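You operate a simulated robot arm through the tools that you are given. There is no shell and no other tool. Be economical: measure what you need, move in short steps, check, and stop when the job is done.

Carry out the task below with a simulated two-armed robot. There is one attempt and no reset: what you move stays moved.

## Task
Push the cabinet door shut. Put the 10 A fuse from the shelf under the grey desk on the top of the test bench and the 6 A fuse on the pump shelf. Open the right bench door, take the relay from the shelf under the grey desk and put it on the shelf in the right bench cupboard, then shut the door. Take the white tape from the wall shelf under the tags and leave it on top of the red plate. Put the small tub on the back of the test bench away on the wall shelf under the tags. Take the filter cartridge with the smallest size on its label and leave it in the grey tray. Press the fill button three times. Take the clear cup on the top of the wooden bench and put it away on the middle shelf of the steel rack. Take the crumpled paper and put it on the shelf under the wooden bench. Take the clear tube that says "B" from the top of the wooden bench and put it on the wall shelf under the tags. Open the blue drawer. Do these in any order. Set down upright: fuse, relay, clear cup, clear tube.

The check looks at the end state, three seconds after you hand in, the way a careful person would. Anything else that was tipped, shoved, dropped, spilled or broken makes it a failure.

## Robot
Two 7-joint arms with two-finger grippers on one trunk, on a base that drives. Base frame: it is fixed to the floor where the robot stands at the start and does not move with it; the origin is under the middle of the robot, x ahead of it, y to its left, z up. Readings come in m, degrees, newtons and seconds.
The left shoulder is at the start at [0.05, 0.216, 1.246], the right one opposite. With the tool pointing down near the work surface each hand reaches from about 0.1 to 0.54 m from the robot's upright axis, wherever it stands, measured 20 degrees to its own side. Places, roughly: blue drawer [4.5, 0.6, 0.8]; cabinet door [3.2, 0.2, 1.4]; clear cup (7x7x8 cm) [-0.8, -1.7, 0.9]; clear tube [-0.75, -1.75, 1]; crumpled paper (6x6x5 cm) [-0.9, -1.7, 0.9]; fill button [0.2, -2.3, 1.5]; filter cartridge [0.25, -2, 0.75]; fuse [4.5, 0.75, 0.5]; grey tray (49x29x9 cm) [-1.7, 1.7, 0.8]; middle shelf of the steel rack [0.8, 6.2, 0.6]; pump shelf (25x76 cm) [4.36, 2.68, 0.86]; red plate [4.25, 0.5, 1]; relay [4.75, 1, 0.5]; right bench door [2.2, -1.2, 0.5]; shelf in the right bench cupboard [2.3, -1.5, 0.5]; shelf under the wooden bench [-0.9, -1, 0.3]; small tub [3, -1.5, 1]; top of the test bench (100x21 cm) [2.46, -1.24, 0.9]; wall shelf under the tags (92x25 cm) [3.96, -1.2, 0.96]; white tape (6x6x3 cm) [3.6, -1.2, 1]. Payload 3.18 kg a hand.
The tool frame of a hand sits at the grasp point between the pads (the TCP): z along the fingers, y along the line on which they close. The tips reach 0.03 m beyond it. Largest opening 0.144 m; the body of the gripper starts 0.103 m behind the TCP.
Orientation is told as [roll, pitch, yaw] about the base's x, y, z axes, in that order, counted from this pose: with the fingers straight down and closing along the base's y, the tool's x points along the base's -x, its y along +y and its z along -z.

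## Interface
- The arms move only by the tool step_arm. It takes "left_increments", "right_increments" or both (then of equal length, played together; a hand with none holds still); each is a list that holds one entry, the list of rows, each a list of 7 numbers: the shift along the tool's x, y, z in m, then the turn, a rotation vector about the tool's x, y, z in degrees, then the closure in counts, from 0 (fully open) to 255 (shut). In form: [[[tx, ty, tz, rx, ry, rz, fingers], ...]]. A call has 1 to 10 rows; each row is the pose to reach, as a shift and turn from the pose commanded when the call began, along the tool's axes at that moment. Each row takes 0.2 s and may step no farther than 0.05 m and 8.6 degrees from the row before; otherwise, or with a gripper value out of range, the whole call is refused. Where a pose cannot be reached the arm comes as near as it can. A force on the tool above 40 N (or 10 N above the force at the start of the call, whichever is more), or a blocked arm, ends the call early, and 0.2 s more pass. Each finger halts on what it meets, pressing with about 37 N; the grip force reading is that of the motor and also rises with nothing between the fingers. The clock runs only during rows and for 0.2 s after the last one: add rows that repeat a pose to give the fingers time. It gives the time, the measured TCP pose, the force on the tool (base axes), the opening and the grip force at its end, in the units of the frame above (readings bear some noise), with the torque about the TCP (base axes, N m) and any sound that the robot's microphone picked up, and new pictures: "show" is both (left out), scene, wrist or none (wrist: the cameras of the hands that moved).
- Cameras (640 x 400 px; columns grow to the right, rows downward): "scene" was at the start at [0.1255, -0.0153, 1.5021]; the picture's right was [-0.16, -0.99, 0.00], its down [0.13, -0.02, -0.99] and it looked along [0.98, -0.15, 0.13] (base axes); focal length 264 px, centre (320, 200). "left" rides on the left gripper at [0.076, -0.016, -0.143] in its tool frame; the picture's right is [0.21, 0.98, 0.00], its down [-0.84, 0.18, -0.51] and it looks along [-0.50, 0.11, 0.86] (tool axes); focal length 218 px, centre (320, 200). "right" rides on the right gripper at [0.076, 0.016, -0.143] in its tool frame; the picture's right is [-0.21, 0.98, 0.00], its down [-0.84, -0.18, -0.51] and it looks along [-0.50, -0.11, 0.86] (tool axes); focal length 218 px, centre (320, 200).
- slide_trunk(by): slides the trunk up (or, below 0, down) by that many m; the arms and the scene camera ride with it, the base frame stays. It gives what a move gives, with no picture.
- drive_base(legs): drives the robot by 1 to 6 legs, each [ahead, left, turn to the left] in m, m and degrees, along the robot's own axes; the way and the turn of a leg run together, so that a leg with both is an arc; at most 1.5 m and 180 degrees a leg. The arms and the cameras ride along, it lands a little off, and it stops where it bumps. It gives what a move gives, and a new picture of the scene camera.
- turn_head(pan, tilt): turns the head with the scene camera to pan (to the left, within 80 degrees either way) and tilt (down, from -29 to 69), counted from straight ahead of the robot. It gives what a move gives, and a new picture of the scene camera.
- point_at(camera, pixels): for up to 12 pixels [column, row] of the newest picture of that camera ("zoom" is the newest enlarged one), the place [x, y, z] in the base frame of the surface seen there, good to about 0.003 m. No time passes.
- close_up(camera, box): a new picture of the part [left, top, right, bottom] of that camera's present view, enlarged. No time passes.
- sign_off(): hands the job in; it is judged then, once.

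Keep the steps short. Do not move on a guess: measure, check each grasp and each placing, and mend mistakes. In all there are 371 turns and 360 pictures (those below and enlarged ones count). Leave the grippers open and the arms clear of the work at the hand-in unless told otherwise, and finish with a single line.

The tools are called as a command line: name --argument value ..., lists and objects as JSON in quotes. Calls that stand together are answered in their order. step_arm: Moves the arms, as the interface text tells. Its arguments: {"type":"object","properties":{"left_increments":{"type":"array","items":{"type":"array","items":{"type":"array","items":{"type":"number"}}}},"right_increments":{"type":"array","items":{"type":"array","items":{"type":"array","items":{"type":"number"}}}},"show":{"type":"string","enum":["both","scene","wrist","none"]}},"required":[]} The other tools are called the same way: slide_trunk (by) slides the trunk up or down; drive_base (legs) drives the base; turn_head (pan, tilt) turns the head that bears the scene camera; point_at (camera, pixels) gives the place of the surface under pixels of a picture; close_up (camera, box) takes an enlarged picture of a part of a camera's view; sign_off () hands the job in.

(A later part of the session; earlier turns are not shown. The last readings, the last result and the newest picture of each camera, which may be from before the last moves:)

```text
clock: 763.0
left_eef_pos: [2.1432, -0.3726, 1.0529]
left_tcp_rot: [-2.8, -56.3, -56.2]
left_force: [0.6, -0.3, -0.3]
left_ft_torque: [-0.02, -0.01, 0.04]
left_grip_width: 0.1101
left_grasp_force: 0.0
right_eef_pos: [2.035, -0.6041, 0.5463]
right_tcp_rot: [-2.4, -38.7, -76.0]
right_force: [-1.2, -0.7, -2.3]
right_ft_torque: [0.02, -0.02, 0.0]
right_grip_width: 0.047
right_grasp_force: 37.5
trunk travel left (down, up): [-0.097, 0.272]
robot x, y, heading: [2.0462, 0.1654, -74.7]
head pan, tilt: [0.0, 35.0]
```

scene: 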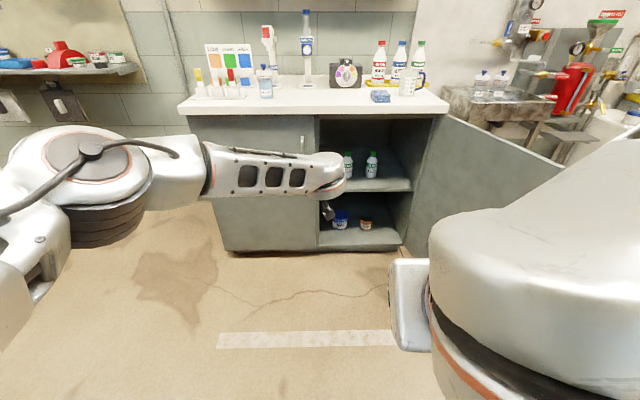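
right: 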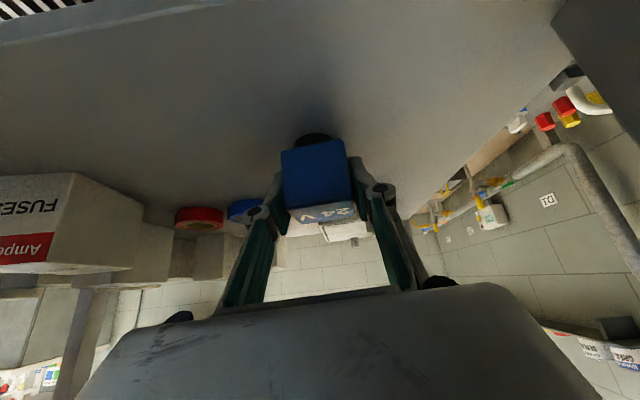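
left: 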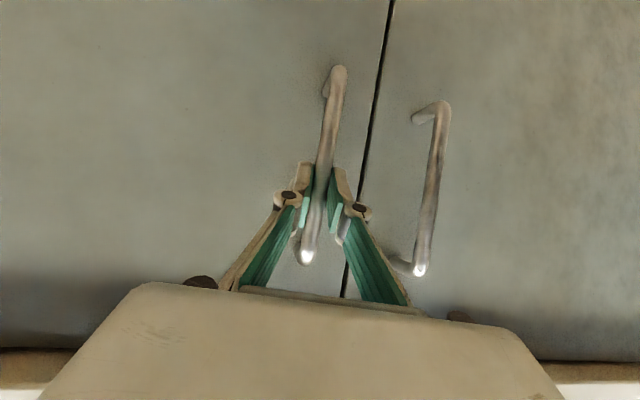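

Drive in: right 0.158, ahead 0.69.

drive_base --legs '[[0, -0.158, 0], [0.69, 0, 0]]'

step_arm --right_increments '[[[0, 0, 0, 0, 0, 0, 235]]]' --show "wrist"

```text
clock: 768.4
left_eef_pos: [2.1663, -1.0826, 1.0581]
left_tcp_rot: [-3.2, -57.0, -57.4]
left_force: [-0.4, -0.2, 0.1]
left_ft_torque: [0.03, 0.02, -0.04]
left_grip_width: 0.1102
left_grasp_force: 0.0
right_eef_pos: [2.0591, -1.3159, 0.5526]
right_tcp_rot: [-2.6, -39.0, -76.5]
right_force: [-0.1, 0.2, -0.7]
right_ft_torque: [-0.01, 0.0, 0.0]
right_grip_width: 0.0467
right_grasp_force: 37.0
trunk travel left (down, up): [-0.097, 0.272]
robot x, y, heading: [2.0763, -0.5482, -75.3]
head pan, tilt: [0.0, 35.0]
```

scene: 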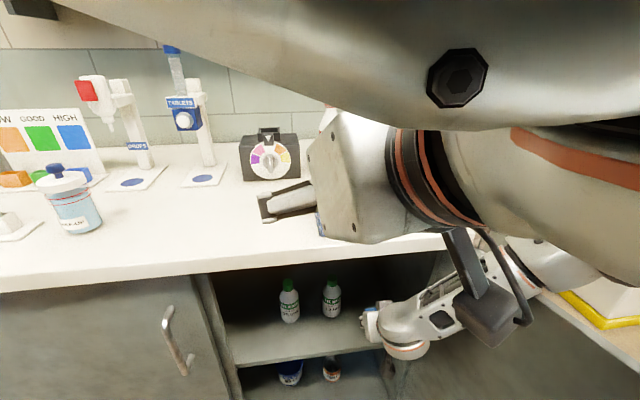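

```text
clock: 768.8
left_eef_pos: [2.1714, -1.0834, 1.058]
left_tcp_rot: [-2.7, -57.0, -57.5]
left_force: [0.8, 0.5, 0.6]
left_ft_torque: [-0.02, 0.0, -0.02]
left_grip_width: 0.1099
left_grasp_force: 0.1
right_eef_pos: [2.0599, -1.3164, 0.5529]
right_tcp_rot: [-2.7, -39.2, -76.6]
right_force: [0.3, 0.3, -1.0]
right_ft_torque: [-0.03, 0.0, -0.01]
right_grip_width: 0.0468
right_grasp_force: 37.0
trunk travel left (down, up): [-0.097, 0.272]
robot x, y, heading: [2.075, -0.5525, -75.0]
head pan, tilt: [0.0, 35.0]
```

right: 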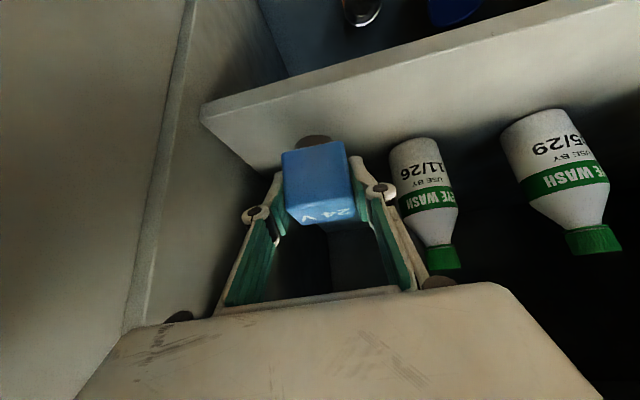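

Move in 5.8 cm level, then lower near contact.

step_arm --right_increments '[[[-0.015, 0, 0.012, 0, 0, 0, 235], [-0.03, 0, 0.024, 0, 0, 0, 235], [-0.0446, 0, 0.0364, 0, 0, 0, 235], [-0.036, 0, 0.047, 0, 0, 0, 235], [-0.029, 0, 0.0555, 0, 0, 0, 235]]]' --show "wrist"

```text
clock: 770.0
left_eef_pos: [2.1701, -1.0815, 1.0589]
left_tcp_rot: [-2.8, -57.3, -57.3]
left_force: [0.2, 0.2, 1.1]
left_ft_torque: [0.01, -0.01, 0.01]
left_grip_width: 0.1104
left_grasp_force: 0.1
right_eef_pos: [2.0723, -1.3736, 0.5342]
right_tcp_rot: [-2.6, -39.5, -76.4]
right_force: [0.3, 0.0, -1.2]
right_ft_torque: [-0.02, 0.0, 0.02]
right_grip_width: 0.0471
right_grasp_force: 37.3
trunk travel left (down, up): [-0.097, 0.272]
robot x, y, heading: [2.0762, -0.5504, -75.2]
head pan, tilt: [0.0, 35.0]
```

right: 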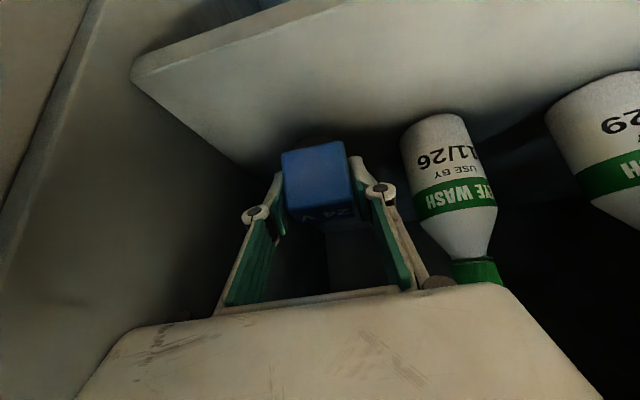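

step_arm --right_increments '[[[0.005, 0, 0.0062, 0, 0, 0, 235], [0.0076, 0, 0.0093, 0, 0, 0, 235], [0.0095, 0, 0.0116, 0, 0, 0, 235], [0.0114, 0, 0.014, 0, 0, 0, 235]]]' --show "none"

```text
clock: 771.0
left_eef_pos: [2.1773, -1.0753, 1.0629]
left_tcp_rot: [-3.6, -57.5, -56.4]
left_force: [-0.6, 0.7, 0.4]
left_ft_torque: [0.0, -0.01, 0.0]
left_grip_width: 0.1104
left_grasp_force: 0.1
right_eef_pos: [2.0798, -1.377, 0.5312]
right_tcp_rot: [-3.0, -40.5, -76.0]
right_force: [0.4, 0.8, -0.3]
right_ft_torque: [0.03, 0.01, 0.0]
right_grip_width: 0.047
right_grasp_force: 36.7
trunk travel left (down, up): [-0.097, 0.272]
robot x, y, heading: [2.0777, -0.5483, -75.1]
head pan, tilt: [0.0, 35.0]
```

The two arms seem to be touching. Move the left hand up and left, then continue lowering.

step_arm --left_increments '[[[-0.03, 0.035, -0.018, 0, 0, 0, 60], [-0.055, 0.07, -0.036, 0, 0, 0, 60], [-0.084, 0.1, -0.0545, 0, 0, 0, 60]]]' --show "none"

step_arm --right_increments '[[[0.003, 0, 0.004, 0, 0.6, 0, 235], [0.006, 0, 0.007, 0, 1, 0, 235], [0.0076, 0, 0.0093, 0, 1.3, 0, 235], [0.009, 0, 0.011, 0, 1.3, 0, 235]]]' --show "none"

```text
clock: 771.8
left_eef_pos: [2.2695, -1.0249, 1.1539]
left_tcp_rot: [-3.6, -56.9, -56.0]
left_force: [-0.7, 0.6, -0.7]
left_ft_torque: [-0.01, 0.0, 0.08]
left_grip_width: 0.1098
left_grasp_force: 0.0
right_eef_pos: [2.0816, -1.3731, 0.5276]
right_tcp_rot: [-2.9, -40.2, -75.7]
right_force: [-0.4, 1.2, -1.0]
right_ft_torque: [0.03, -0.02, 0.01]
right_grip_width: 0.0471
right_grasp_force: 36.7
trunk travel left (down, up): [-0.097, 0.272]
robot x, y, heading: [2.0775, -0.5472, -75.2]
head pan, tilt: [0.0, 35.0]
```

```text
clock: 773.0
left_eef_pos: [2.2723, -1.0264, 1.1468]
left_tcp_rot: [-2.9, -55.7, -55.6]
left_force: [0.1, 0.8, 1.0]
left_ft_torque: [0.01, 0.1, -0.07]
left_grip_width: 0.1099
left_grasp_force: 0.0
right_eef_pos: [2.0916, -1.3749, 0.5176]
right_tcp_rot: [-2.4, -39.5, -75.5]
right_force: [0.2, -0.7, -1.5]
right_ft_torque: [0.03, -0.04, 0.09]
right_grip_width: 0.0469
right_grasp_force: 37.2
trunk travel left (down, up): [-0.097, 0.272]
robot x, y, heading: [2.0761, -0.5503, -75.2]
head pan, tilt: [0.0, 35.0]
stopped in row 4 (right hand): the arm was blocked; the commanded pose is now the measured one
```

Down at shelf level. Release slightly and check.

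step_arm --right_increments '[[[0, 0, 0, 0, 0, 0, 190], [0, 0, 0, 0, 0, 0, 150], [0, 0, 0, 0, 0, 0, 142], [0, 0, 0, 0, 0, 0, 142]]]' --show "wrist"

```text
clock: 774.0
left_eef_pos: [2.2721, -1.0281, 1.1502]
left_tcp_rot: [-3.3, -56.0, -55.4]
left_force: [-0.9, 0.7, 0.3]
left_ft_torque: [0.0, 0.0, 0.04]
left_grip_width: 0.1101
left_grasp_force: 0.1
right_eef_pos: [2.0904, -1.3722, 0.5159]
right_tcp_rot: [-2.7, -39.1, -75.2]
right_force: [-0.2, 0.0, -0.8]
right_ft_torque: [0.01, 0.0, 0.0]
right_grip_width: 0.0638
right_grasp_force: 0.0
trunk travel left (down, up): [-0.097, 0.272]
robot x, y, heading: [2.0798, -0.5491, -75.3]
head pan, tilt: [0.0, 35.0]
```

right: 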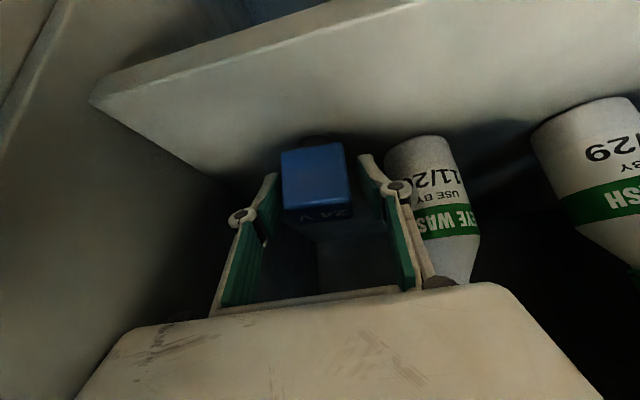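

Relay stands upright on the shelf. Withdraw the hand straight back and reverse.

step_arm --right_increments '[[[0.031, 0, -0.025, 0, 0, 0, 142], [0.062, 0, -0.05, 0, 0, 0, 142], [0.078, 0, -0.063, 0, 0, 0, 142]]]' --show "none"

drive_base --legs '[[-0.6, 0, 0]]'

```text
clock: 774.8
left_eef_pos: [2.2624, -1.039, 1.144]
left_tcp_rot: [-2.0, -55.6, -56.6]
left_force: [0.3, 0.4, -0.1]
left_ft_torque: [0.01, 0.03, -0.05]
left_grip_width: 0.11
left_grasp_force: 0.1
right_eef_pos: [2.0689, -1.2932, 0.5125]
right_tcp_rot: [-2.9, -37.4, -76.3]
right_force: [-0.3, -0.2, 0.2]
right_ft_torque: [0.01, -0.03, 0.02]
right_grip_width: 0.0634
right_grasp_force: 0.1
right hand out of reach, approached as far as the arm can: row 2, 3
trunk travel left (down, up): [-0.097, 0.272]
robot x, y, heading: [2.0761, -0.5488, -75.0]
head pan, tilt: [0.0, 35.0]
```

```text
clock: 778.3
left_eef_pos: [2.1088, -0.4505, 1.1465]
left_tcp_rot: [-2.3, -55.8, -56.5]
left_force: [-0.7, -0.3, 0.3]
left_ft_torque: [-0.01, -0.01, 0.0]
left_grip_width: 0.1101
left_grasp_force: 0.1
right_eef_pos: [1.9171, -0.7056, 0.5154]
right_tcp_rot: [-2.7, -37.7, -76.5]
right_force: [-0.6, -0.3, 0.4]
right_ft_torque: [-0.03, -0.01, -0.01]
right_grip_width: 0.0639
right_grasp_force: 0.1
trunk travel left (down, up): [-0.097, 0.272]
robot x, y, heading: [1.9238, 0.0436, -75.7]
head pan, tilt: [0.0, 35.0]
```

scene: 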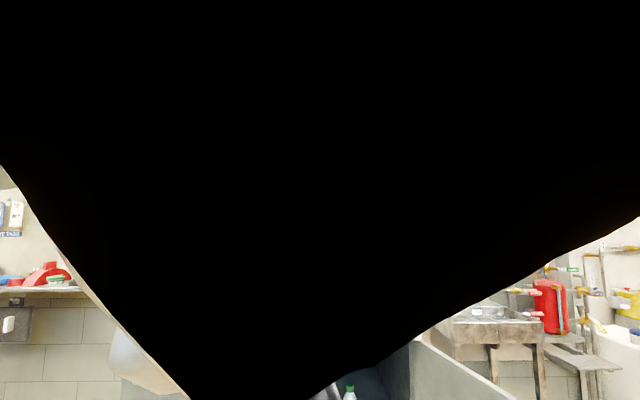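

My own left arm covers the camera. Measure the visible door top, then move the left hand out of the way.

point_at --camera "scene" --pixels '[[420, 352], [450, 365], [480, 382], [505, 396], [460, 385], [440, 390]]'

step_arm --left_increments '[[[-0.03, 0.03, 0.02, 0, 0, 0, 60], [-0.06, 0.06, 0.04, 0, 0, 0, 60], [-0.09, 0.06, 0.06, 0, 0, 0, 60], [-0.12, 0.06, 0.08, 0, 0, 0, 60]]]' --show "none"

```text
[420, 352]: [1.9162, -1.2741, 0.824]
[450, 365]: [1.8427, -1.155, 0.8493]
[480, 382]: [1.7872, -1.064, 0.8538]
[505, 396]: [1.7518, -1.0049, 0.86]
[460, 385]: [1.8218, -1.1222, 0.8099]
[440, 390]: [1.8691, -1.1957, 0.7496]
```

```text
clock: 779.3
left_eef_pos: [2.2295, -0.5314, 1.2015]
left_tcp_rot: [-2.3, -55.8, -56.4]
left_force: [-0.2, 0.9, -0.4]
left_ft_torque: [0.03, -0.03, 0.02]
left_grip_width: 0.1099
left_grasp_force: 0.0
right_eef_pos: [1.9173, -0.7081, 0.5152]
right_tcp_rot: [-2.8, -37.7, -76.5]
right_force: [-0.1, -0.5, -0.4]
right_ft_torque: [0.0, -0.01, -0.02]
right_grip_width: 0.0639
right_grasp_force: 0.1
trunk travel left (down, up): [-0.097, 0.272]
robot x, y, heading: [1.9243, 0.0411, -75.9]
head pan, tilt: [0.0, 35.0]
```

Door stands at 104° open, free edge at (1.674,-0.871). Close the right fist, go round to its outer side, and sweep it shut with base moves.

step_arm --right_increments '[[[0, 0, 0, 0, 0, 0, 255], [0, 0, 0, 0, 0, 0, 255], [0, 0, 0, 0, 0, 0, 255]]]' --show "none"

drive_base --legs '[[0, -0.44, 0], [0.17, 0, 0], [0, 0.5, 0]]'

```text
clock: 780.1
left_eef_pos: [2.2296, -0.5314, 1.202]
left_tcp_rot: [-2.2, -55.9, -56.5]
left_force: [0.7, 0.3, -0.1]
left_ft_torque: [-0.03, -0.01, -0.01]
left_grip_width: 0.1105
left_grasp_force: 0.0
right_eef_pos: [1.9167, -0.7065, 0.5152]
right_tcp_rot: [-2.8, -37.7, -76.5]
right_force: [-0.3, -0.3, -0.5]
right_ft_torque: [0.0, -0.03, 0.01]
right_grip_width: 0.0
right_grasp_force: 30.3
trunk travel left (down, up): [-0.097, 0.272]
robot x, y, heading: [1.9233, 0.0404, -75.4]
head pan, tilt: [0.0, 35.0]
```

```text
clock: 787.6
left_eef_pos: [2.0322, -0.7595, 1.2011]
left_tcp_rot: [-2.2, -55.8, -56.9]
left_force: [0.7, -0.4, -0.5]
left_ft_torque: [0.01, 0.0, 0.02]
left_grip_width: 0.1102
left_grasp_force: 0.1
right_eef_pos: [1.7163, -0.9293, 0.5138]
right_tcp_rot: [-2.8, -37.4, -76.9]
right_force: [0.3, -0.3, 0.0]
right_ft_torque: [-0.02, 0.0, -0.02]
right_grip_width: 0.0001
right_grasp_force: 30.7
trunk travel left (down, up): [-0.097, 0.272]
robot x, y, heading: [1.7303, -0.1867, -76.2]
head pan, tilt: [0.0, 35.0]
stopped in leg 3: the robot was blocked; the commanded pose is now the measured one
```

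scene: 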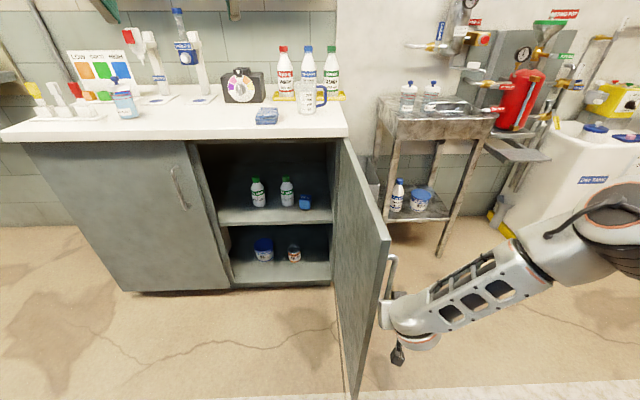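

Relay is visible on its shelf. Push the door on with the arm (leftward).

step_arm --right_increments '[[[0, 0.03, 0, 0, 0, 0, 255], [0, 0.06, 0, 0, 0, 0, 255], [0, 0.09, 0, 0, 0, 0, 255], [0, 0.12, 0, 0, 0, 0, 255], [0, 0.15, 0, 0, 0, 0, 255], [0, 0.18, 0, 0, 0, 0, 255]]]' --show "none"

```text
clock: 788.1
left_eef_pos: [2.0315, -0.7578, 1.2019]
left_tcp_rot: [-2.2, -55.9, -56.9]
left_force: [0.1, 0.1, 0.8]
left_ft_torque: [0.0, -0.02, 0.01]
left_grip_width: 0.1102
left_grasp_force: 0.0
right_eef_pos: [1.7511, -0.912, 0.5088]
right_tcp_rot: [-2.5, -36.6, -76.6]
right_force: [-4.8, 15.2, 7.5]
right_ft_torque: [-1.16, -0.71, 0.58]
right_grip_width: 0.0
right_grasp_force: 30.4
trunk travel left (down, up): [-0.097, 0.272]
robot x, y, heading: [1.729, -0.1815, -76.2]
head pan, tilt: [0.0, 35.0]
stopped in row 2 (right hand): the force on the tool passed its limit at 50 N (the readings are from after the stop); the commanded pose is now the measured one
```

Unload, shift back toward the door edge, and push slower.

step_arm --right_increments '[[[0, -0.03, 0, 0, 0, 0, 255], [0.03, -0.04, -0.022, 0, 0, 0, 255], [0.056, -0.04, -0.042, 0, 0, 0, 255], [0.056, -0.02, -0.042, 0, 0, 0, 255], [0.056, -0.005, -0.042, 0, 0, 0, 255], [0.056, 0.01, -0.042, 0, 0, 0, 255], [0.056, 0.025, -0.042, 0, 0, 0, 255], [0.056, 0.04, -0.042, 0, 0, 0, 255], [0.056, 0.055, -0.042, 0, 0, 0, 255], [0.056, 0.07, -0.042, 0, 0, 0, 255]]]' --show "none"

```text
clock: 790.3
left_eef_pos: [2.0309, -0.7587, 1.2014]
left_tcp_rot: [-2.2, -55.9, -57.0]
left_force: [-0.3, -0.2, 0.3]
left_ft_torque: [0.01, 0.01, 0.03]
left_grip_width: 0.1103
left_grasp_force: 0.1
right_eef_pos: [1.8065, -0.8334, 0.508]
right_tcp_rot: [-2.5, -36.8, -76.7]
right_force: [0.1, 0.3, 0.5]
right_ft_torque: [0.0, 0.0, 0.02]
right_grip_width: 0.0
right_grasp_force: 30.8
right hand out of reach, approached as far as the arm can: row 2, 3, 4, 5, 6, 7
trunk travel left (down, up): [-0.097, 0.272]
robot x, y, heading: [1.7281, -0.1835, -76.1]
head pan, tilt: [0.0, 35.0]
```

step_arm --right_increments '[[[0, 0.018, 0, 0, 0, 0, 255], [0, 0.036, 0, 0, 0, 0, 255], [0, 0.054, 0, 0, 0, 0, 255], [0, 0.072, 0, 0, 0, 0, 255], [0, 0.09, 0, 0, 0, 0, 255], [0, 0.108, 0, 0, 0, 0, 255], [0, 0.126, 0, 0, 0, 0, 255], [0, 0.144, 0, 0, 0, 0, 255], [0, 0.16, 0, 0, 0, 0, 255]]]' --show "scene"

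```text
clock: 792.5
left_eef_pos: [2.0292, -0.7599, 1.2014]
left_tcp_rot: [-2.2, -55.7, -56.9]
left_force: [0.9, 0.1, 0.9]
left_ft_torque: [0.01, -0.01, -0.02]
left_grip_width: 0.11
left_grasp_force: 0.1
right_eef_pos: [1.9277, -0.833, 0.4973]
right_tcp_rot: [-3.3, -36.6, -80.6]
right_force: [0.2, -0.8, 0.9]
right_ft_torque: [0.03, -0.05, 0.03]
right_grip_width: 0.0001
right_grasp_force: 30.2
trunk travel left (down, up): [-0.097, 0.272]
robot x, y, heading: [1.7269, -0.1835, -76.0]
head pan, tilt: [0.0, 35.0]
stopped in row 9 (right hand): the arm was blocked; the commanded pose is now the measured one
```

scene: 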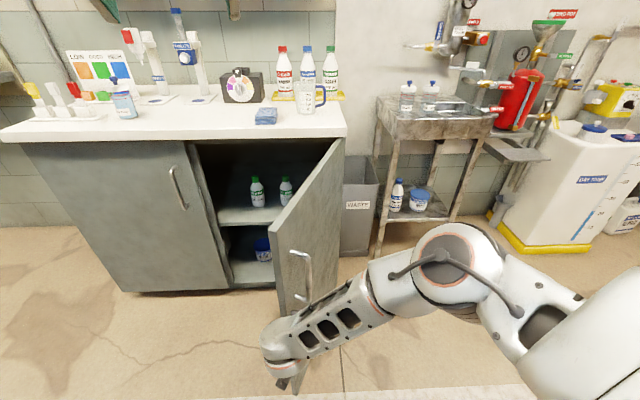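

Works with the arm. Continue sweeping with short base legs.

drive_base --legs '[[0.04, 0.1, 0], [0.1, 0.09, 0], [0.13, 0.05, 0], [0.06, 0, 0]]'

```text
clock: 796.6
left_eef_pos: [2.346, -1.0216, 1.2006]
left_tcp_rot: [-2.1, -55.7, -57.0]
left_force: [0.2, -0.8, 0.0]
left_ft_torque: [-0.02, 0.02, 0.01]
left_grip_width: 0.1101
left_grasp_force: 0.1
right_eef_pos: [2.2453, -1.0953, 0.4995]
right_tcp_rot: [-3.1, -36.7, -80.7]
right_force: [-0.7, 0.1, -0.4]
right_ft_torque: [-0.02, -0.04, -0.01]
right_grip_width: 0.0
right_grasp_force: 30.5
trunk travel left (down, up): [-0.097, 0.272]
robot x, y, heading: [2.0443, -0.4459, -75.9]
head pan, tilt: [0.0, 35.0]
```

scene: 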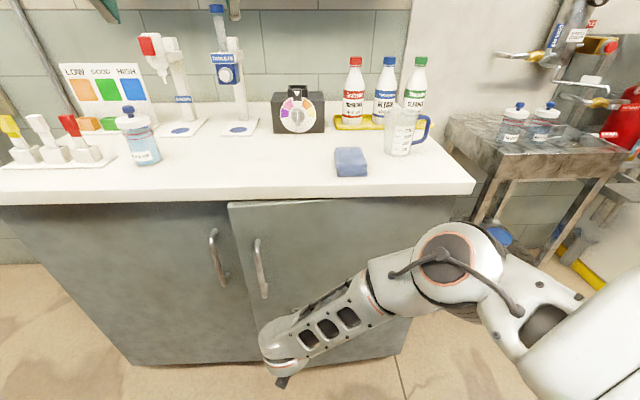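

Nearly shut. Push forward with the arm until it seats.

step_arm --right_increments '[[[-0.012, 0, 0.009, 0, 0, 0, 255], [-0.024, 0, 0.018, 0, 0, 0, 255], [-0.036, 0, 0.027, 0, 0, 0, 255], [-0.048, 0, 0.036, 0, 0, 0, 255], [-0.06, 0, 0.045, 0, 0, 0, 255], [-0.072, 0, 0.054, 0, 0, 0, 255], [-0.084, 0, 0.063, 0, 0, 0, 255]]]' --show "none"

point_at --camera "scene" --pixels '[[235, 230], [300, 240], [400, 230], [215, 230]]'

```text
clock: 798.0
left_eef_pos: [2.346, -1.0206, 1.2008]
left_tcp_rot: [-2.1, -55.8, -57.0]
left_force: [0.7, -0.8, 0.2]
left_ft_torque: [0.0, -0.03, 0.0]
left_grip_width: 0.1099
left_grasp_force: 0.1
right_eef_pos: [2.256, -1.1681, 0.4932]
right_tcp_rot: [-3.2, -35.7, -80.8]
right_force: [-3.6, 9.6, 5.2]
right_ft_torque: [-0.03, -0.02, -0.01]
right_grip_width: 0.0
right_grasp_force: 31.0
trunk travel left (down, up): [-0.097, 0.272]
robot x, y, heading: [2.0407, -0.4444, -75.8]
head pan, tilt: [0.0, 35.0]
stopped in row 6 (right hand): the force on the tool passed its limit at 53 N (the readings are from after the stop); the commanded pose is now the measured one
```

```text
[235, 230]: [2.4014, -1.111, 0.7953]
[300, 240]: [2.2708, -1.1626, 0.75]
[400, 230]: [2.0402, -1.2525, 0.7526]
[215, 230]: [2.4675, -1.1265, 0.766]
```

The door is seated (53 N). Now fetch the 10 A fuse: withdraw, raise the trunk and tuck the right hand.

step_arm --right_increments '[[[0.035, 0, -0.026, 0, 0, 0, 255], [0.07, 0, -0.052, 0, 0, 0, 200], [0.08, 0, -0.06, 0, 0, 0, 120]]]' --show "none"

slide_trunk --by 0.2

step_arm --right_increments '[[[-0.006, 0, -0.048, 0, 0, 0, 100], [-0.012, 0, -0.096, 0, 0, 0, 100], [-0.018, 0, -0.144, 0, 0, 0, 100], [-0.024, 0, -0.192, 0, 0, 0, 100], [-0.03, 0, -0.24, 0, 0, 0, 100], [-0.036, 0, -0.288, 0, 0, 0, 100], [-0.042, 0, -0.336, 0, 0, 0, 100], [-0.048, 0, -0.384, 0, 0, 0, 100], [-0.054, 0, -0.432, 0, 0, 0, 100]]]' --show "none"

```text
clock: 798.8
left_eef_pos: [2.3462, -1.0202, 1.2014]
left_tcp_rot: [-2.2, -55.8, -57.2]
left_force: [0.0, 0.1, 0.5]
left_ft_torque: [0.01, 0.04, -0.02]
left_grip_width: 0.1102
left_grasp_force: 0.1
right_eef_pos: [2.2224, -1.0826, 0.4875]
right_tcp_rot: [-4.1, -35.4, -81.9]
right_force: [-0.1, -0.2, 0.7]
right_ft_torque: [0.03, 0.0, -0.04]
right_grip_width: 0.0763
right_grasp_force: 0.1
trunk travel left (down, up): [-0.097, 0.272]
robot x, y, heading: [2.0421, -0.4476, -76.2]
head pan, tilt: [0.0, 35.0]
```

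```text
clock: 801.0
left_eef_pos: [2.3459, -1.0203, 1.4003]
left_tcp_rot: [-2.1, -55.7, -57.1]
left_force: [0.6, -0.1, 1.0]
left_ft_torque: [-0.02, -0.03, 0.03]
left_grip_width: 0.1104
left_grasp_force: 0.0
right_eef_pos: [2.2239, -1.1043, 0.7123]
right_tcp_rot: [-1.8, -36.7, -84.8]
right_force: [0.2, 0.2, -0.1]
right_ft_torque: [-0.01, 0.04, 0.03]
right_grip_width: 0.0761
right_grasp_force: 0.1
trunk travel left (down, up): [-0.297, 0.072]
robot x, y, heading: [2.0435, -0.4462, -76.1]
head pan, tilt: [0.0, 35.0]
```

```text
clock: 802.3
left_eef_pos: [2.3455, -1.0206, 1.4011]
left_tcp_rot: [-2.1, -55.8, -57.0]
left_force: [-0.1, 0.2, 0.2]
left_ft_torque: [-0.02, -0.04, 0.03]
left_grip_width: 0.1104
left_grasp_force: 0.1
right_eef_pos: [2.1932, -0.9038, 0.8248]
right_tcp_rot: [-6.5, -24.9, -81.6]
right_force: [0.4, -0.4, 0.4]
right_ft_torque: [0.03, 0.01, 0.0]
right_grip_width: 0.0874
right_grasp_force: 0.0
trunk travel left (down, up): [-0.297, 0.072]
robot x, y, heading: [2.0404, -0.4443, -76.1]
head pan, tilt: [0.0, 35.0]
stopped in row 6 (right hand): the arm was blocked; the commanded pose is now the measured one
```

Move the right hand to its own side and then up.

step_arm --right_increments '[[[0, -0.04, 0, 0, 0, 0, 100], [0, -0.08, 0, 0, 0, 0, 100], [0, -0.12, 0, 0, 0, 0, 100], [0, -0.16, 0, 0, 0, 0, 100], [-0.005, -0.17, -0.045, 0, 0, 0, 100], [-0.01, -0.17, -0.09, 0, 0, 0, 100], [-0.02, -0.17, -0.135, 0, -2, 0, 100], [-0.03, -0.17, -0.18, 0, -4, 0, 100], [-0.04, -0.17, -0.22, 0, -6, 0, 100]]]' --show "none"

drive_base --legs '[[-0.4, 0, 0], [0, 0, 90], [0, 0.8, 0], [0, 0.75, 0], [1.4, 0, 0], [1.35, 0, 0]]'

```text
clock: 804.3
left_eef_pos: [2.3455, -1.0186, 1.4019]
left_tcp_rot: [-2.2, -55.7, -57.0]
left_force: [-0.5, 0.0, 0.2]
left_ft_torque: [-0.02, -0.05, 0.02]
left_grip_width: 0.1104
left_grasp_force: 0.1
right_eef_pos: [2.0452, -0.8586, 1.0602]
right_tcp_rot: [-7.1, -31.0, -80.3]
right_force: [0.7, 0.3, -0.7]
right_ft_torque: [-0.02, 0.01, -0.01]
right_grip_width: 0.0876
right_grasp_force: 0.1
trunk travel left (down, up): [-0.297, 0.072]
robot x, y, heading: [2.0449, -0.4429, -76.1]
head pan, tilt: [0.0, 35.0]
```

```text
clock: 836.9
left_eef_pos: [4.8777, 2.2994, 1.4007]
left_tcp_rot: [-2.1, -55.7, 30.7]
left_force: [0.0, -0.6, -0.3]
left_ft_torque: [0.02, 0.02, 0.03]
left_grip_width: 0.1102
left_grasp_force: 0.1
right_eef_pos: [4.7053, 2.0052, 1.0606]
right_tcp_rot: [-7.1, -31.1, 7.4]
right_force: [0.2, -0.4, 0.1]
right_ft_torque: [0.01, 0.03, 0.03]
right_grip_width: 0.0877
right_grasp_force: 0.1
trunk travel left (down, up): [-0.297, 0.072]
robot x, y, heading: [4.2945, 2.0208, 11.8]
head pan, tilt: [0.0, 35.0]
```

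scene: 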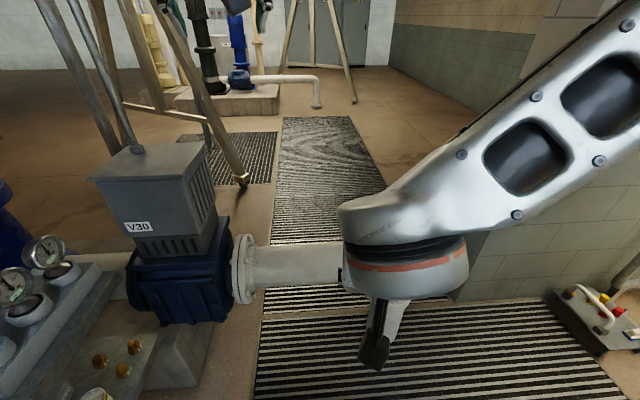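

Now to the stand-off behind the desk, heading −105°, lower the trunk and extend the right hand.

drive_base --legs '[[0.24, -0.326, 0], [0, 0, -116.8]]'

slide_trunk --by -0.25

```text
clock: 845.3
left_eef_pos: [4.555, 1.0941, 1.401]
left_tcp_rot: [-2.1, -55.8, -88.4]
left_force: [0.1, -0.5, 0.3]
left_ft_torque: [0.0, -0.02, 0.0]
left_grip_width: 0.1099
left_grasp_force: 0.0
right_eef_pos: [4.3826, 1.3878, 1.0595]
right_tcp_rot: [-6.9, -31.0, -111.8]
right_force: [0.0, -0.2, 0.2]
right_ft_torque: [-0.05, -0.01, 0.0]
right_grip_width: 0.0875
right_grasp_force: 0.1
trunk travel left (down, up): [-0.297, 0.072]
robot x, y, heading: [4.5961, 1.7406, -107.4]
head pan, tilt: [0.0, 35.0]
```

scene: 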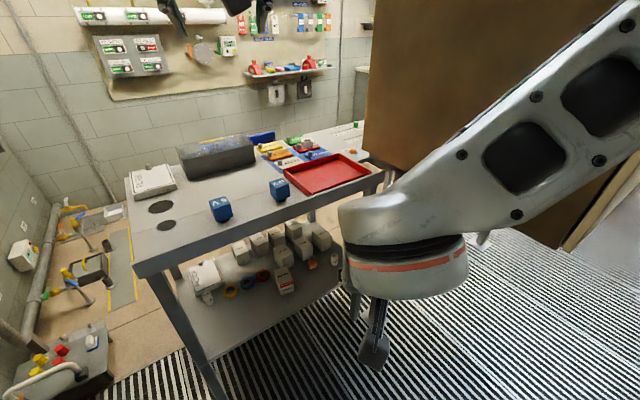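

```text
clock: 847.9
left_eef_pos: [4.5499, 1.079, 1.1275]
left_tcp_rot: [-0.6, -53.2, -89.7]
left_force: [0.6, 1.3, 0.0]
left_ft_torque: [-0.01, -0.01, -0.02]
left_grip_width: 0.1103
left_grasp_force: 0.1
right_eef_pos: [4.3632, 1.3885, 0.7276]
right_tcp_rot: [-11.3, -15.6, -113.3]
right_force: [0.9, 0.6, 0.1]
right_ft_torque: [0.0, -0.01, 0.01]
right_grip_width: 0.0875
right_grasp_force: 0.0
trunk travel left (down, up): [-0.047, 0.322]
robot x, y, heading: [4.5966, 1.7415, -107.3]
head pan, tilt: [0.0, 35.0]
```

step_arm --right_increments '[[[-0.0255, 0.004, 0.0344, -1.1, -2.4, 0, 140], [-0.051, 0.008, 0.0688, -2.2, -4.9, 0, 140], [-0.0765, 0.012, 0.103, -3.3, -7.3, 0, 140], [-0.102, 0.016, 0.1376, -4.4, -9.8, 0, 140], [-0.1275, 0.02, 0.172, -5.5, -12.2, 0, 140], [-0.153, 0.024, 0.2064, -6.6, -14.6, 0, 140], [-0.1785, 0.028, 0.2408, -7.7, -17.1, 0, 140], [-0.204, 0.032, 0.2752, -8.8, -19.5, 0, 140], [-0.2295, 0.036, 0.31, -9.9, -22, 0, 140], [-0.255, 0.04, 0.344, -11, -24.4, 0, 140]]]' --show "wrist"

```text
clock: 850.1
left_eef_pos: [4.549, 1.0757, 1.1238]
left_tcp_rot: [-0.4, -52.9, -89.8]
left_force: [0.3, 0.5, -0.3]
left_ft_torque: [0.01, -0.04, 0.03]
left_grip_width: 0.1101
left_grasp_force: 0.1
right_eef_pos: [4.2558, 1.0692, 0.4787]
right_tcp_rot: [1.8, -39.5, -109.6]
right_force: [-0.2, 0.2, -0.1]
right_ft_torque: [-0.04, -0.01, 0.03]
right_grip_width: 0.0651
right_grasp_force: 0.0
right hand out of reach, approached as far as the arm can: row 10
trunk travel left (down, up): [-0.047, 0.322]
robot x, y, heading: [4.5968, 1.7439, -107.4]
head pan, tilt: [0.0, 35.0]
```

right: 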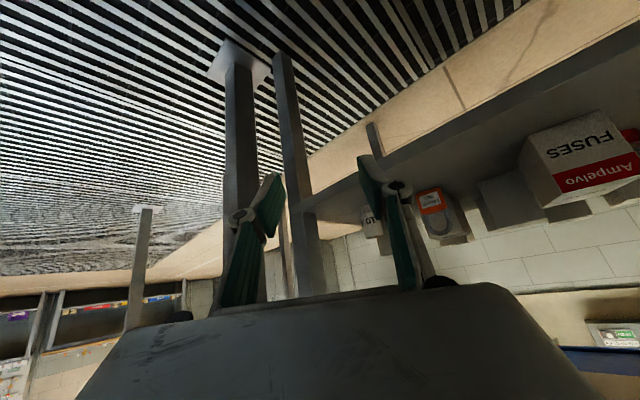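

Shift left 6 cm and drive in 0.175.

drive_base --legs '[[0, 0.062, 0], [0.175, 0, 0]]'

step_arm --right_increments '[[[0.01, 0, 0.013, 0, 0, 0, 160]]]' --show "wrist"

```text
clock: 852.4
left_eef_pos: [4.5598, 0.893, 1.1242]
left_tcp_rot: [-0.5, -52.8, -89.7]
left_force: [0.0, -0.8, 0.8]
left_ft_torque: [0.0, 0.02, 0.01]
left_grip_width: 0.1103
left_grasp_force: 0.1
right_eef_pos: [4.267, 0.8863, 0.4801]
right_tcp_rot: [1.9, -39.5, -109.7]
right_force: [-0.5, 0.4, 0.6]
right_ft_torque: [-0.02, 0.0, 0.01]
right_grip_width: 0.0651
right_grasp_force: 0.1
trunk travel left (down, up): [-0.047, 0.322]
robot x, y, heading: [4.6026, 1.5566, -107.5]
head pan, tilt: [0.0, 35.0]
```

scene: 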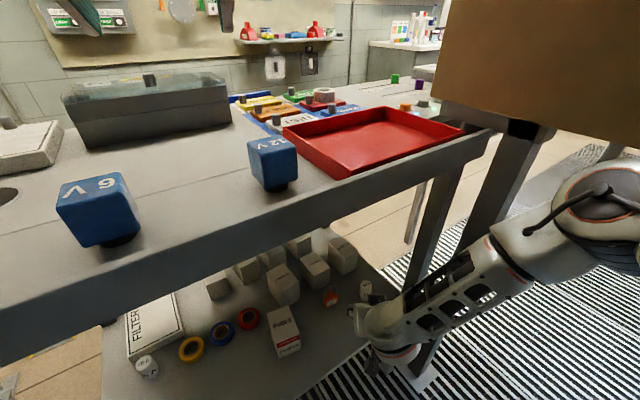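

```text
clock: 852.8
left_eef_pos: [4.5594, 0.8932, 1.1253]
left_tcp_rot: [-0.5, -52.8, -89.7]
left_force: [-0.5, -0.3, -0.5]
left_ft_torque: [-0.02, 0.01, 0.0]
left_grip_width: 0.1103
left_grasp_force: 0.1
right_eef_pos: [4.2683, 0.8847, 0.4622]
right_tcp_rot: [1.6, -39.0, -109.6]
right_force: [-0.7, -0.2, 0.8]
right_ft_torque: [0.01, 0.01, 0.01]
right_grip_width: 0.0537
right_grasp_force: 0.0
trunk travel left (down, up): [-0.047, 0.322]
robot x, y, heading: [4.6063, 1.558, -107.4]
head pan, tilt: [0.0, 35.0]
```

right: 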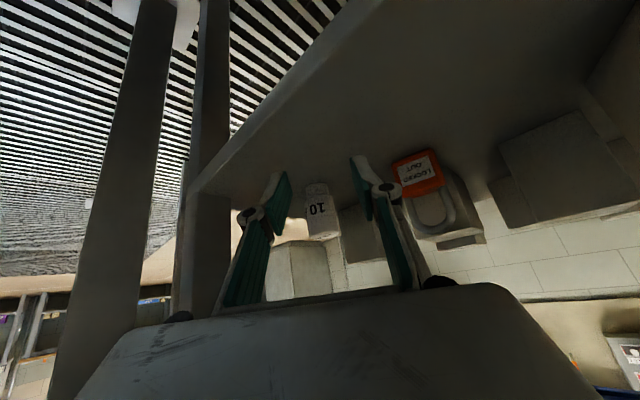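

The 10 A fuse is centred. Advance 7 cm level, close, lift 5 cm.

step_arm --right_increments '[[[-0.014, 0, 0.011, 0, 0, 0, 160], [-0.028, 0, 0.022, 0, 0, 0, 160], [-0.042, 0, 0.034, 0, 0, 0, 160], [-0.0545, 0, 0.0442, 0, 0, 0, 160], [-0.0545, 0, 0.0442, 0, 0, 0, 240], [-0.0545, 0, 0.0442, 0, 0, 0, 240], [-0.0545, 0, 0.0442, 0, 0, 0, 240]]]' --show "wrist"

```text
clock: 854.4
left_eef_pos: [4.5594, 0.8947, 1.126]
left_tcp_rot: [-0.5, -52.9, -89.7]
left_force: [0.2, 1.0, 0.5]
left_ft_torque: [0.0, 0.01, 0.03]
left_grip_width: 0.1098
left_grasp_force: 0.1
right_eef_pos: [4.2461, 0.8206, 0.465]
right_tcp_rot: [1.8, -39.5, -109.7]
right_force: [-1.1, -0.5, 1.2]
right_ft_torque: [-0.07, 0.03, -0.01]
right_grip_width: 0.0329
right_grasp_force: 37.1
trunk travel left (down, up): [-0.047, 0.322]
robot x, y, heading: [4.6087, 1.5622, -107.1]
head pan, tilt: [0.0, 35.0]
```

right: 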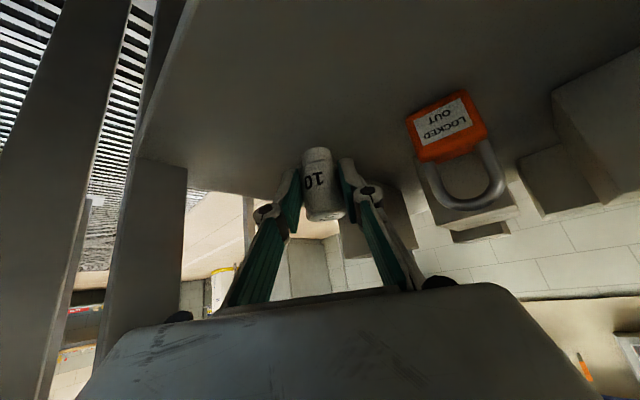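

10 A fuse held. Lift, back out, then raise trunk and tuck.

step_arm --right_increments '[[[-0.016, 0, -0.0195, 0, 0, 0, 240], [-0.032, 0, -0.039, 0, 0, 0, 240]]]' --show "none"

drive_base --legs '[[-0.3, 0, 0]]'

slide_trunk --by 0.25

step_arm --right_increments '[[[0.001, 0, -0.047, 0, 0, 0, 240], [0.002, 0, -0.094, 0, 0, 0, 240], [0.003, 0, -0.141, 0, 0, 0, 240], [0.004, 0, -0.188, 0, 0, 0, 240], [0.005, 0, -0.235, 0, 0, 0, 240], [0.006, 0, -0.282, 0, 0, 0, 240], [0.007, 0, -0.329, 0, 0, 0, 240], [0.008, 0, -0.376, 0, 0, 0, 240], [0.009, 0, -0.42, 0, 0, 0, 240]]]' --show "none"

```text
clock: 855.0
left_eef_pos: [4.559, 0.8945, 1.1263]
left_tcp_rot: [-0.6, -52.8, -89.6]
left_force: [-0.5, -0.5, -1.1]
left_ft_torque: [-0.03, 0.01, -0.02]
left_grip_width: 0.1101
left_grasp_force: 0.0
right_eef_pos: [4.2417, 0.8213, 0.5168]
right_tcp_rot: [1.9, -39.5, -109.7]
right_force: [0.2, 0.1, -1.2]
right_ft_torque: [0.02, 0.02, 0.01]
right_grip_width: 0.0329
right_grasp_force: 36.7
trunk travel left (down, up): [-0.047, 0.322]
robot x, y, heading: [4.6034, 1.5612, -107.3]
head pan, tilt: [0.0, 35.0]
```

```text
clock: 857.0
left_eef_pos: [4.6513, 1.1762, 1.126]
left_tcp_rot: [-0.5, -53.0, -89.3]
left_force: [-1.7, 0.3, 0.0]
left_ft_torque: [-0.04, -0.04, 0.01]
left_grip_width: 0.11
left_grasp_force: 0.0
right_eef_pos: [4.3327, 1.1023, 0.5164]
right_tcp_rot: [1.9, -39.5, -109.4]
right_force: [-0.4, -0.5, -0.4]
right_ft_torque: [0.04, 0.0, -0.01]
right_grip_width: 0.0326
right_grasp_force: 36.8
trunk travel left (down, up): [-0.047, 0.322]
robot x, y, heading: [4.6924, 1.8426, -107.1]
head pan, tilt: [0.0, 35.0]
```

scene: 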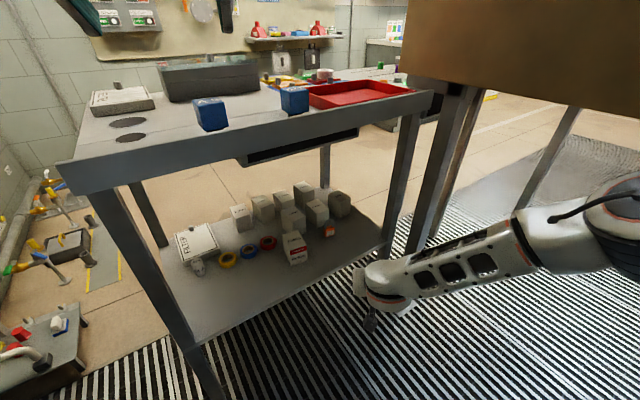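

```text
clock: 859.6
left_eef_pos: [4.6504, 1.1763, 1.3744]
left_tcp_rot: [-0.5, -52.8, -89.3]
left_force: [-0.2, -0.5, 0.6]
left_ft_torque: [-0.01, 0.0, -0.03]
left_grip_width: 0.1101
left_grasp_force: 0.0
right_eef_pos: [4.3342, 1.101, 0.7656]
right_tcp_rot: [1.8, -39.4, -109.3]
right_force: [0.1, -1.3, -0.5]
right_ft_torque: [-0.04, 0.03, -0.01]
right_grip_width: 0.0329
right_grasp_force: 37.6
trunk travel left (down, up): [-0.297, 0.072]
robot x, y, heading: [4.6926, 1.843, -106.9]
head pan, tilt: [0.0, 35.0]
```

```text
clock: 861.6
left_eef_pos: [4.6512, 1.1776, 1.3773]
left_tcp_rot: [-0.6, -53.0, -89.3]
left_force: [-0.2, 0.2, 0.5]
left_ft_torque: [-0.01, 0.05, 0.0]
left_grip_width: 0.11
left_grasp_force: 0.1
right_eef_pos: [4.4131, 1.3666, 1.0824]
right_tcp_rot: [1.8, -39.4, -109.4]
right_force: [0.0, -0.6, -0.8]
right_ft_torque: [0.01, -0.02, 0.0]
right_grip_width: 0.0328
right_grasp_force: 37.1
trunk travel left (down, up): [-0.297, 0.072]
robot x, y, heading: [4.6925, 1.8418, -106.7]
head pan, tilt: [0.0, 35.0]
```

drive_base --legs '[[0, 0, -58.5], [0.475, -0.4, 0], [1.1, 0, 0], [1.1, 0, 0], [0, 1.45, 0], [0, 0.35, 0]]'

```text
clock: 894.4
left_eef_pos: [2.069, -0.6303, 1.3763]
left_tcp_rot: [-0.6, -52.8, -143.1]
left_force: [-0.7, 0.2, -0.2]
left_ft_torque: [0.01, 0.0, 0.03]
left_grip_width: 0.1103
left_grasp_force: 0.1
right_eef_pos: [2.0811, -0.3291, 1.0819]
right_tcp_rot: [1.8, -39.5, -163.1]
right_force: [-0.5, 0.4, -0.8]
right_ft_torque: [0.0, -0.01, -0.01]
right_grip_width: 0.0323
right_grasp_force: 36.7
trunk travel left (down, up): [-0.297, 0.072]
robot x, y, heading: [2.6309, -0.2716, -160.8]
head pan, tilt: [0.0, 35.0]
```

scene: 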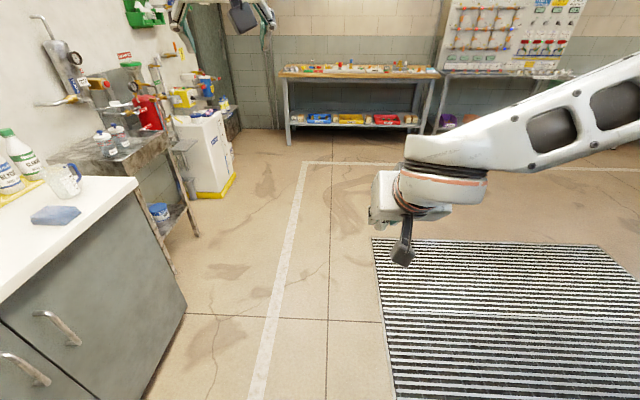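

Back at the test bench; turn to face it and align with the free middle of the front strip.

drive_base --legs '[[0, 0, 87], [0.1, -0.24, 0]]'

```text
clock: 900.8
left_eef_pos: [2.7708, -1.01, 1.3757]
left_tcp_rot: [-0.5, -52.9, -55.3]
left_force: [0.7, -0.7, -0.4]
left_ft_torque: [-0.01, 0.0, -0.03]
left_grip_width: 0.1102
left_grasp_force: 0.0
right_eef_pos: [2.4694, -0.9868, 1.0822]
right_tcp_rot: [1.8, -39.5, -75.3]
right_force: [0.4, 0.5, -1.0]
right_ft_torque: [0.0, 0.0, 0.02]
right_grip_width: 0.0328
right_grasp_force: 36.7
trunk travel left (down, up): [-0.297, 0.072]
robot x, y, heading: [2.4311, -0.4364, -73.0]
head pan, tilt: [0.0, 35.0]
```

scene: 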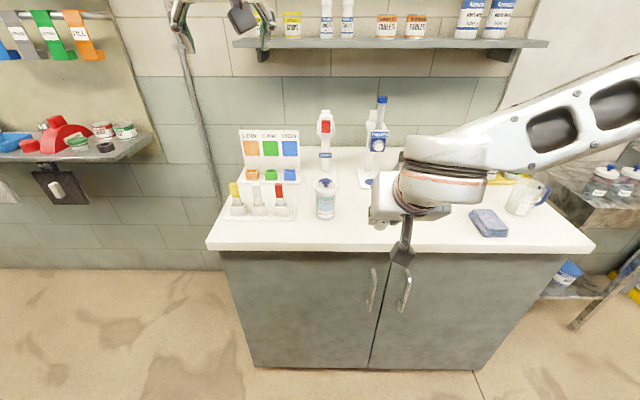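

Both doors closed. Measure the free strip.

point_at --camera "scene" --pixels '[[365, 228], [440, 232], [360, 246], [326, 213], [488, 230], [450, 222], [300, 260], [345, 255], [420, 262], [530, 258]]'

```text
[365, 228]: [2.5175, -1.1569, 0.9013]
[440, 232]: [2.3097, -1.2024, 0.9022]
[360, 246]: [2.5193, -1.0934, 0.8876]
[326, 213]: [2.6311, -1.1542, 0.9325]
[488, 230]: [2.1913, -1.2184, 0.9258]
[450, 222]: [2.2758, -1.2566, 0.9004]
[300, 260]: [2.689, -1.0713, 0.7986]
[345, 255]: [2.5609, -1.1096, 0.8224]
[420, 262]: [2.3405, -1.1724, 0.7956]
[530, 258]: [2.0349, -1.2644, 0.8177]
```

Right door is flush. Place the fuse at (2.42,-1.19): drive, then lower.

drive_base --legs '[[0.172, -0.106, 0]]'

step_arm --right_increments '[[[0.02, 0, 0.024, 0, 0, 0, 240], [0.04, 0, 0.048, 0, 0, 0, 240], [0.06, 0, 0.073, 0, 0, 0, 240], [0.0775, 0, 0.094, 0, 0, 0, 240]]]' --show "wrist"

```text
clock: 902.4
left_eef_pos: [2.7225, -1.204, 1.3752]
left_tcp_rot: [-0.5, -52.9, -55.0]
left_force: [0.0, -0.5, -0.3]
left_ft_torque: [0.02, 0.02, 0.03]
left_grip_width: 0.11
left_grasp_force: 0.0
right_eef_pos: [2.4211, -1.1803, 1.0825]
right_tcp_rot: [1.8, -39.4, -75.1]
right_force: [-0.1, -0.1, -1.3]
right_ft_torque: [0.02, -0.01, -0.02]
right_grip_width: 0.0328
right_grasp_force: 36.8
trunk travel left (down, up): [-0.297, 0.072]
robot x, y, heading: [2.3807, -0.6262, -72.4]
head pan, tilt: [0.0, 35.0]
```

scene: 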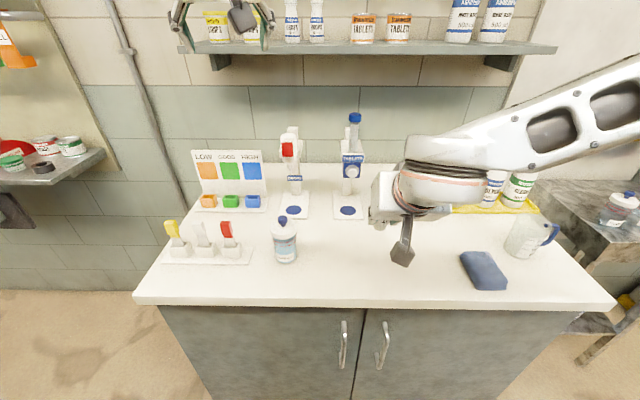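

```text
clock: 903.4
left_eef_pos: [2.7239, -1.2036, 1.3743]
left_tcp_rot: [-0.6, -53.0, -55.0]
left_force: [0.7, 0.1, 0.8]
left_ft_torque: [0.03, 0.01, 0.03]
left_grip_width: 0.1101
left_grasp_force: 0.0
right_eef_pos: [2.4242, -1.1789, 0.959]
right_tcp_rot: [1.8, -39.5, -75.1]
right_force: [0.4, 0.2, -0.9]
right_ft_torque: [0.02, 0.02, 0.04]
right_grip_width: 0.0326
right_grasp_force: 37.3
trunk travel left (down, up): [-0.297, 0.072]
robot x, y, heading: [2.3826, -0.633, -72.5]
head pan, tilt: [0.0, 35.0]
```

right: 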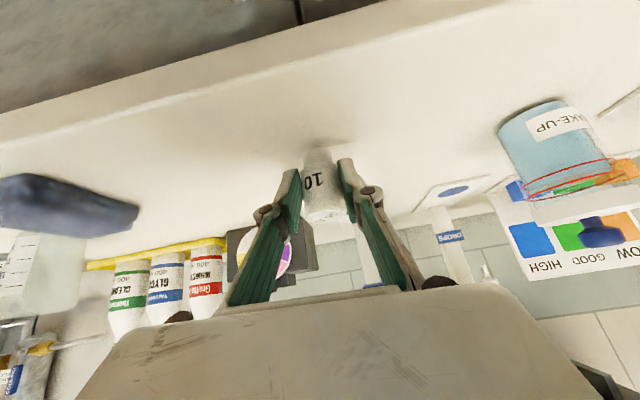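

Clear spot. Lower to contact.

step_arm --right_increments '[[[0.0045, 0, 0.0055, 0, 0, 0, 240], [0.007, 0, 0.0085, 0, 0, 0, 240], [0.009, 0, 0.011, 0, 0, 0, 240], [0.011, 0, 0.0133, 0, 0, 0, 240]]]' --show "none"

```text
clock: 904.4
left_eef_pos: [2.7231, -1.2017, 1.3771]
left_tcp_rot: [-0.6, -53.0, -55.0]
left_force: [-0.2, -0.5, -0.2]
left_ft_torque: [0.02, 0.01, 0.04]
left_grip_width: 0.1102
left_grasp_force: 0.1
right_eef_pos: [2.4238, -1.1807, 0.9458]
right_tcp_rot: [2.0, -39.7, -75.1]
right_force: [-2.6, 0.5, 11.3]
right_ft_torque: [-0.29, 0.23, -0.07]
right_grip_width: 0.0325
right_grasp_force: 36.9
trunk travel left (down, up): [-0.297, 0.072]
robot x, y, heading: [2.3869, -0.6307, -72.8]
head pan, tilt: [0.0, 35.0]
```

Contact (11 N). Release, then withdraw back and up.

step_arm --right_increments '[[[-0.001, 0, -0.0013, 0, 0, 0, 190], [-0.0015, 0, -0.002, 0, 0, 0, 160], [-0.0015, 0, -0.002, 0, 0, 0, 150], [0.012, 0, -0.02, 0, 0, 0, 150], [0.025, 0, -0.05, 0, 0, 0, 150], [0.025, 0, -0.09, 0, 0, 0, 120], [0.015, 0, -0.13, 0, 0, 0, 60]]]' --show "wrist"

```text
clock: 906.0
left_eef_pos: [2.7242, -1.2007, 1.377]
left_tcp_rot: [-0.7, -52.8, -55.0]
left_force: [-0.3, 0.3, 0.2]
left_ft_torque: [0.03, -0.02, 0.02]
left_grip_width: 0.1101
left_grasp_force: 0.0
right_eef_pos: [2.3961, -1.0883, 1.0353]
right_tcp_rot: [1.8, -39.4, -75.1]
right_force: [-0.5, 0.3, 0.7]
right_ft_torque: [-0.01, 0.06, 0.01]
right_grip_width: 0.1104
right_grasp_force: 0.0
trunk travel left (down, up): [-0.297, 0.072]
robot x, y, heading: [2.3803, -0.6291, -72.8]
head pan, tilt: [0.0, 35.0]
```

right: 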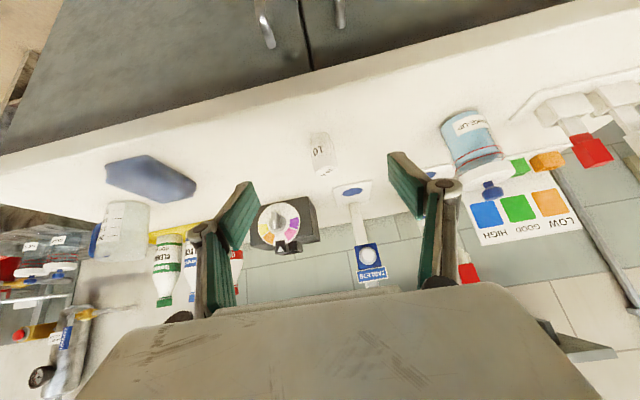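

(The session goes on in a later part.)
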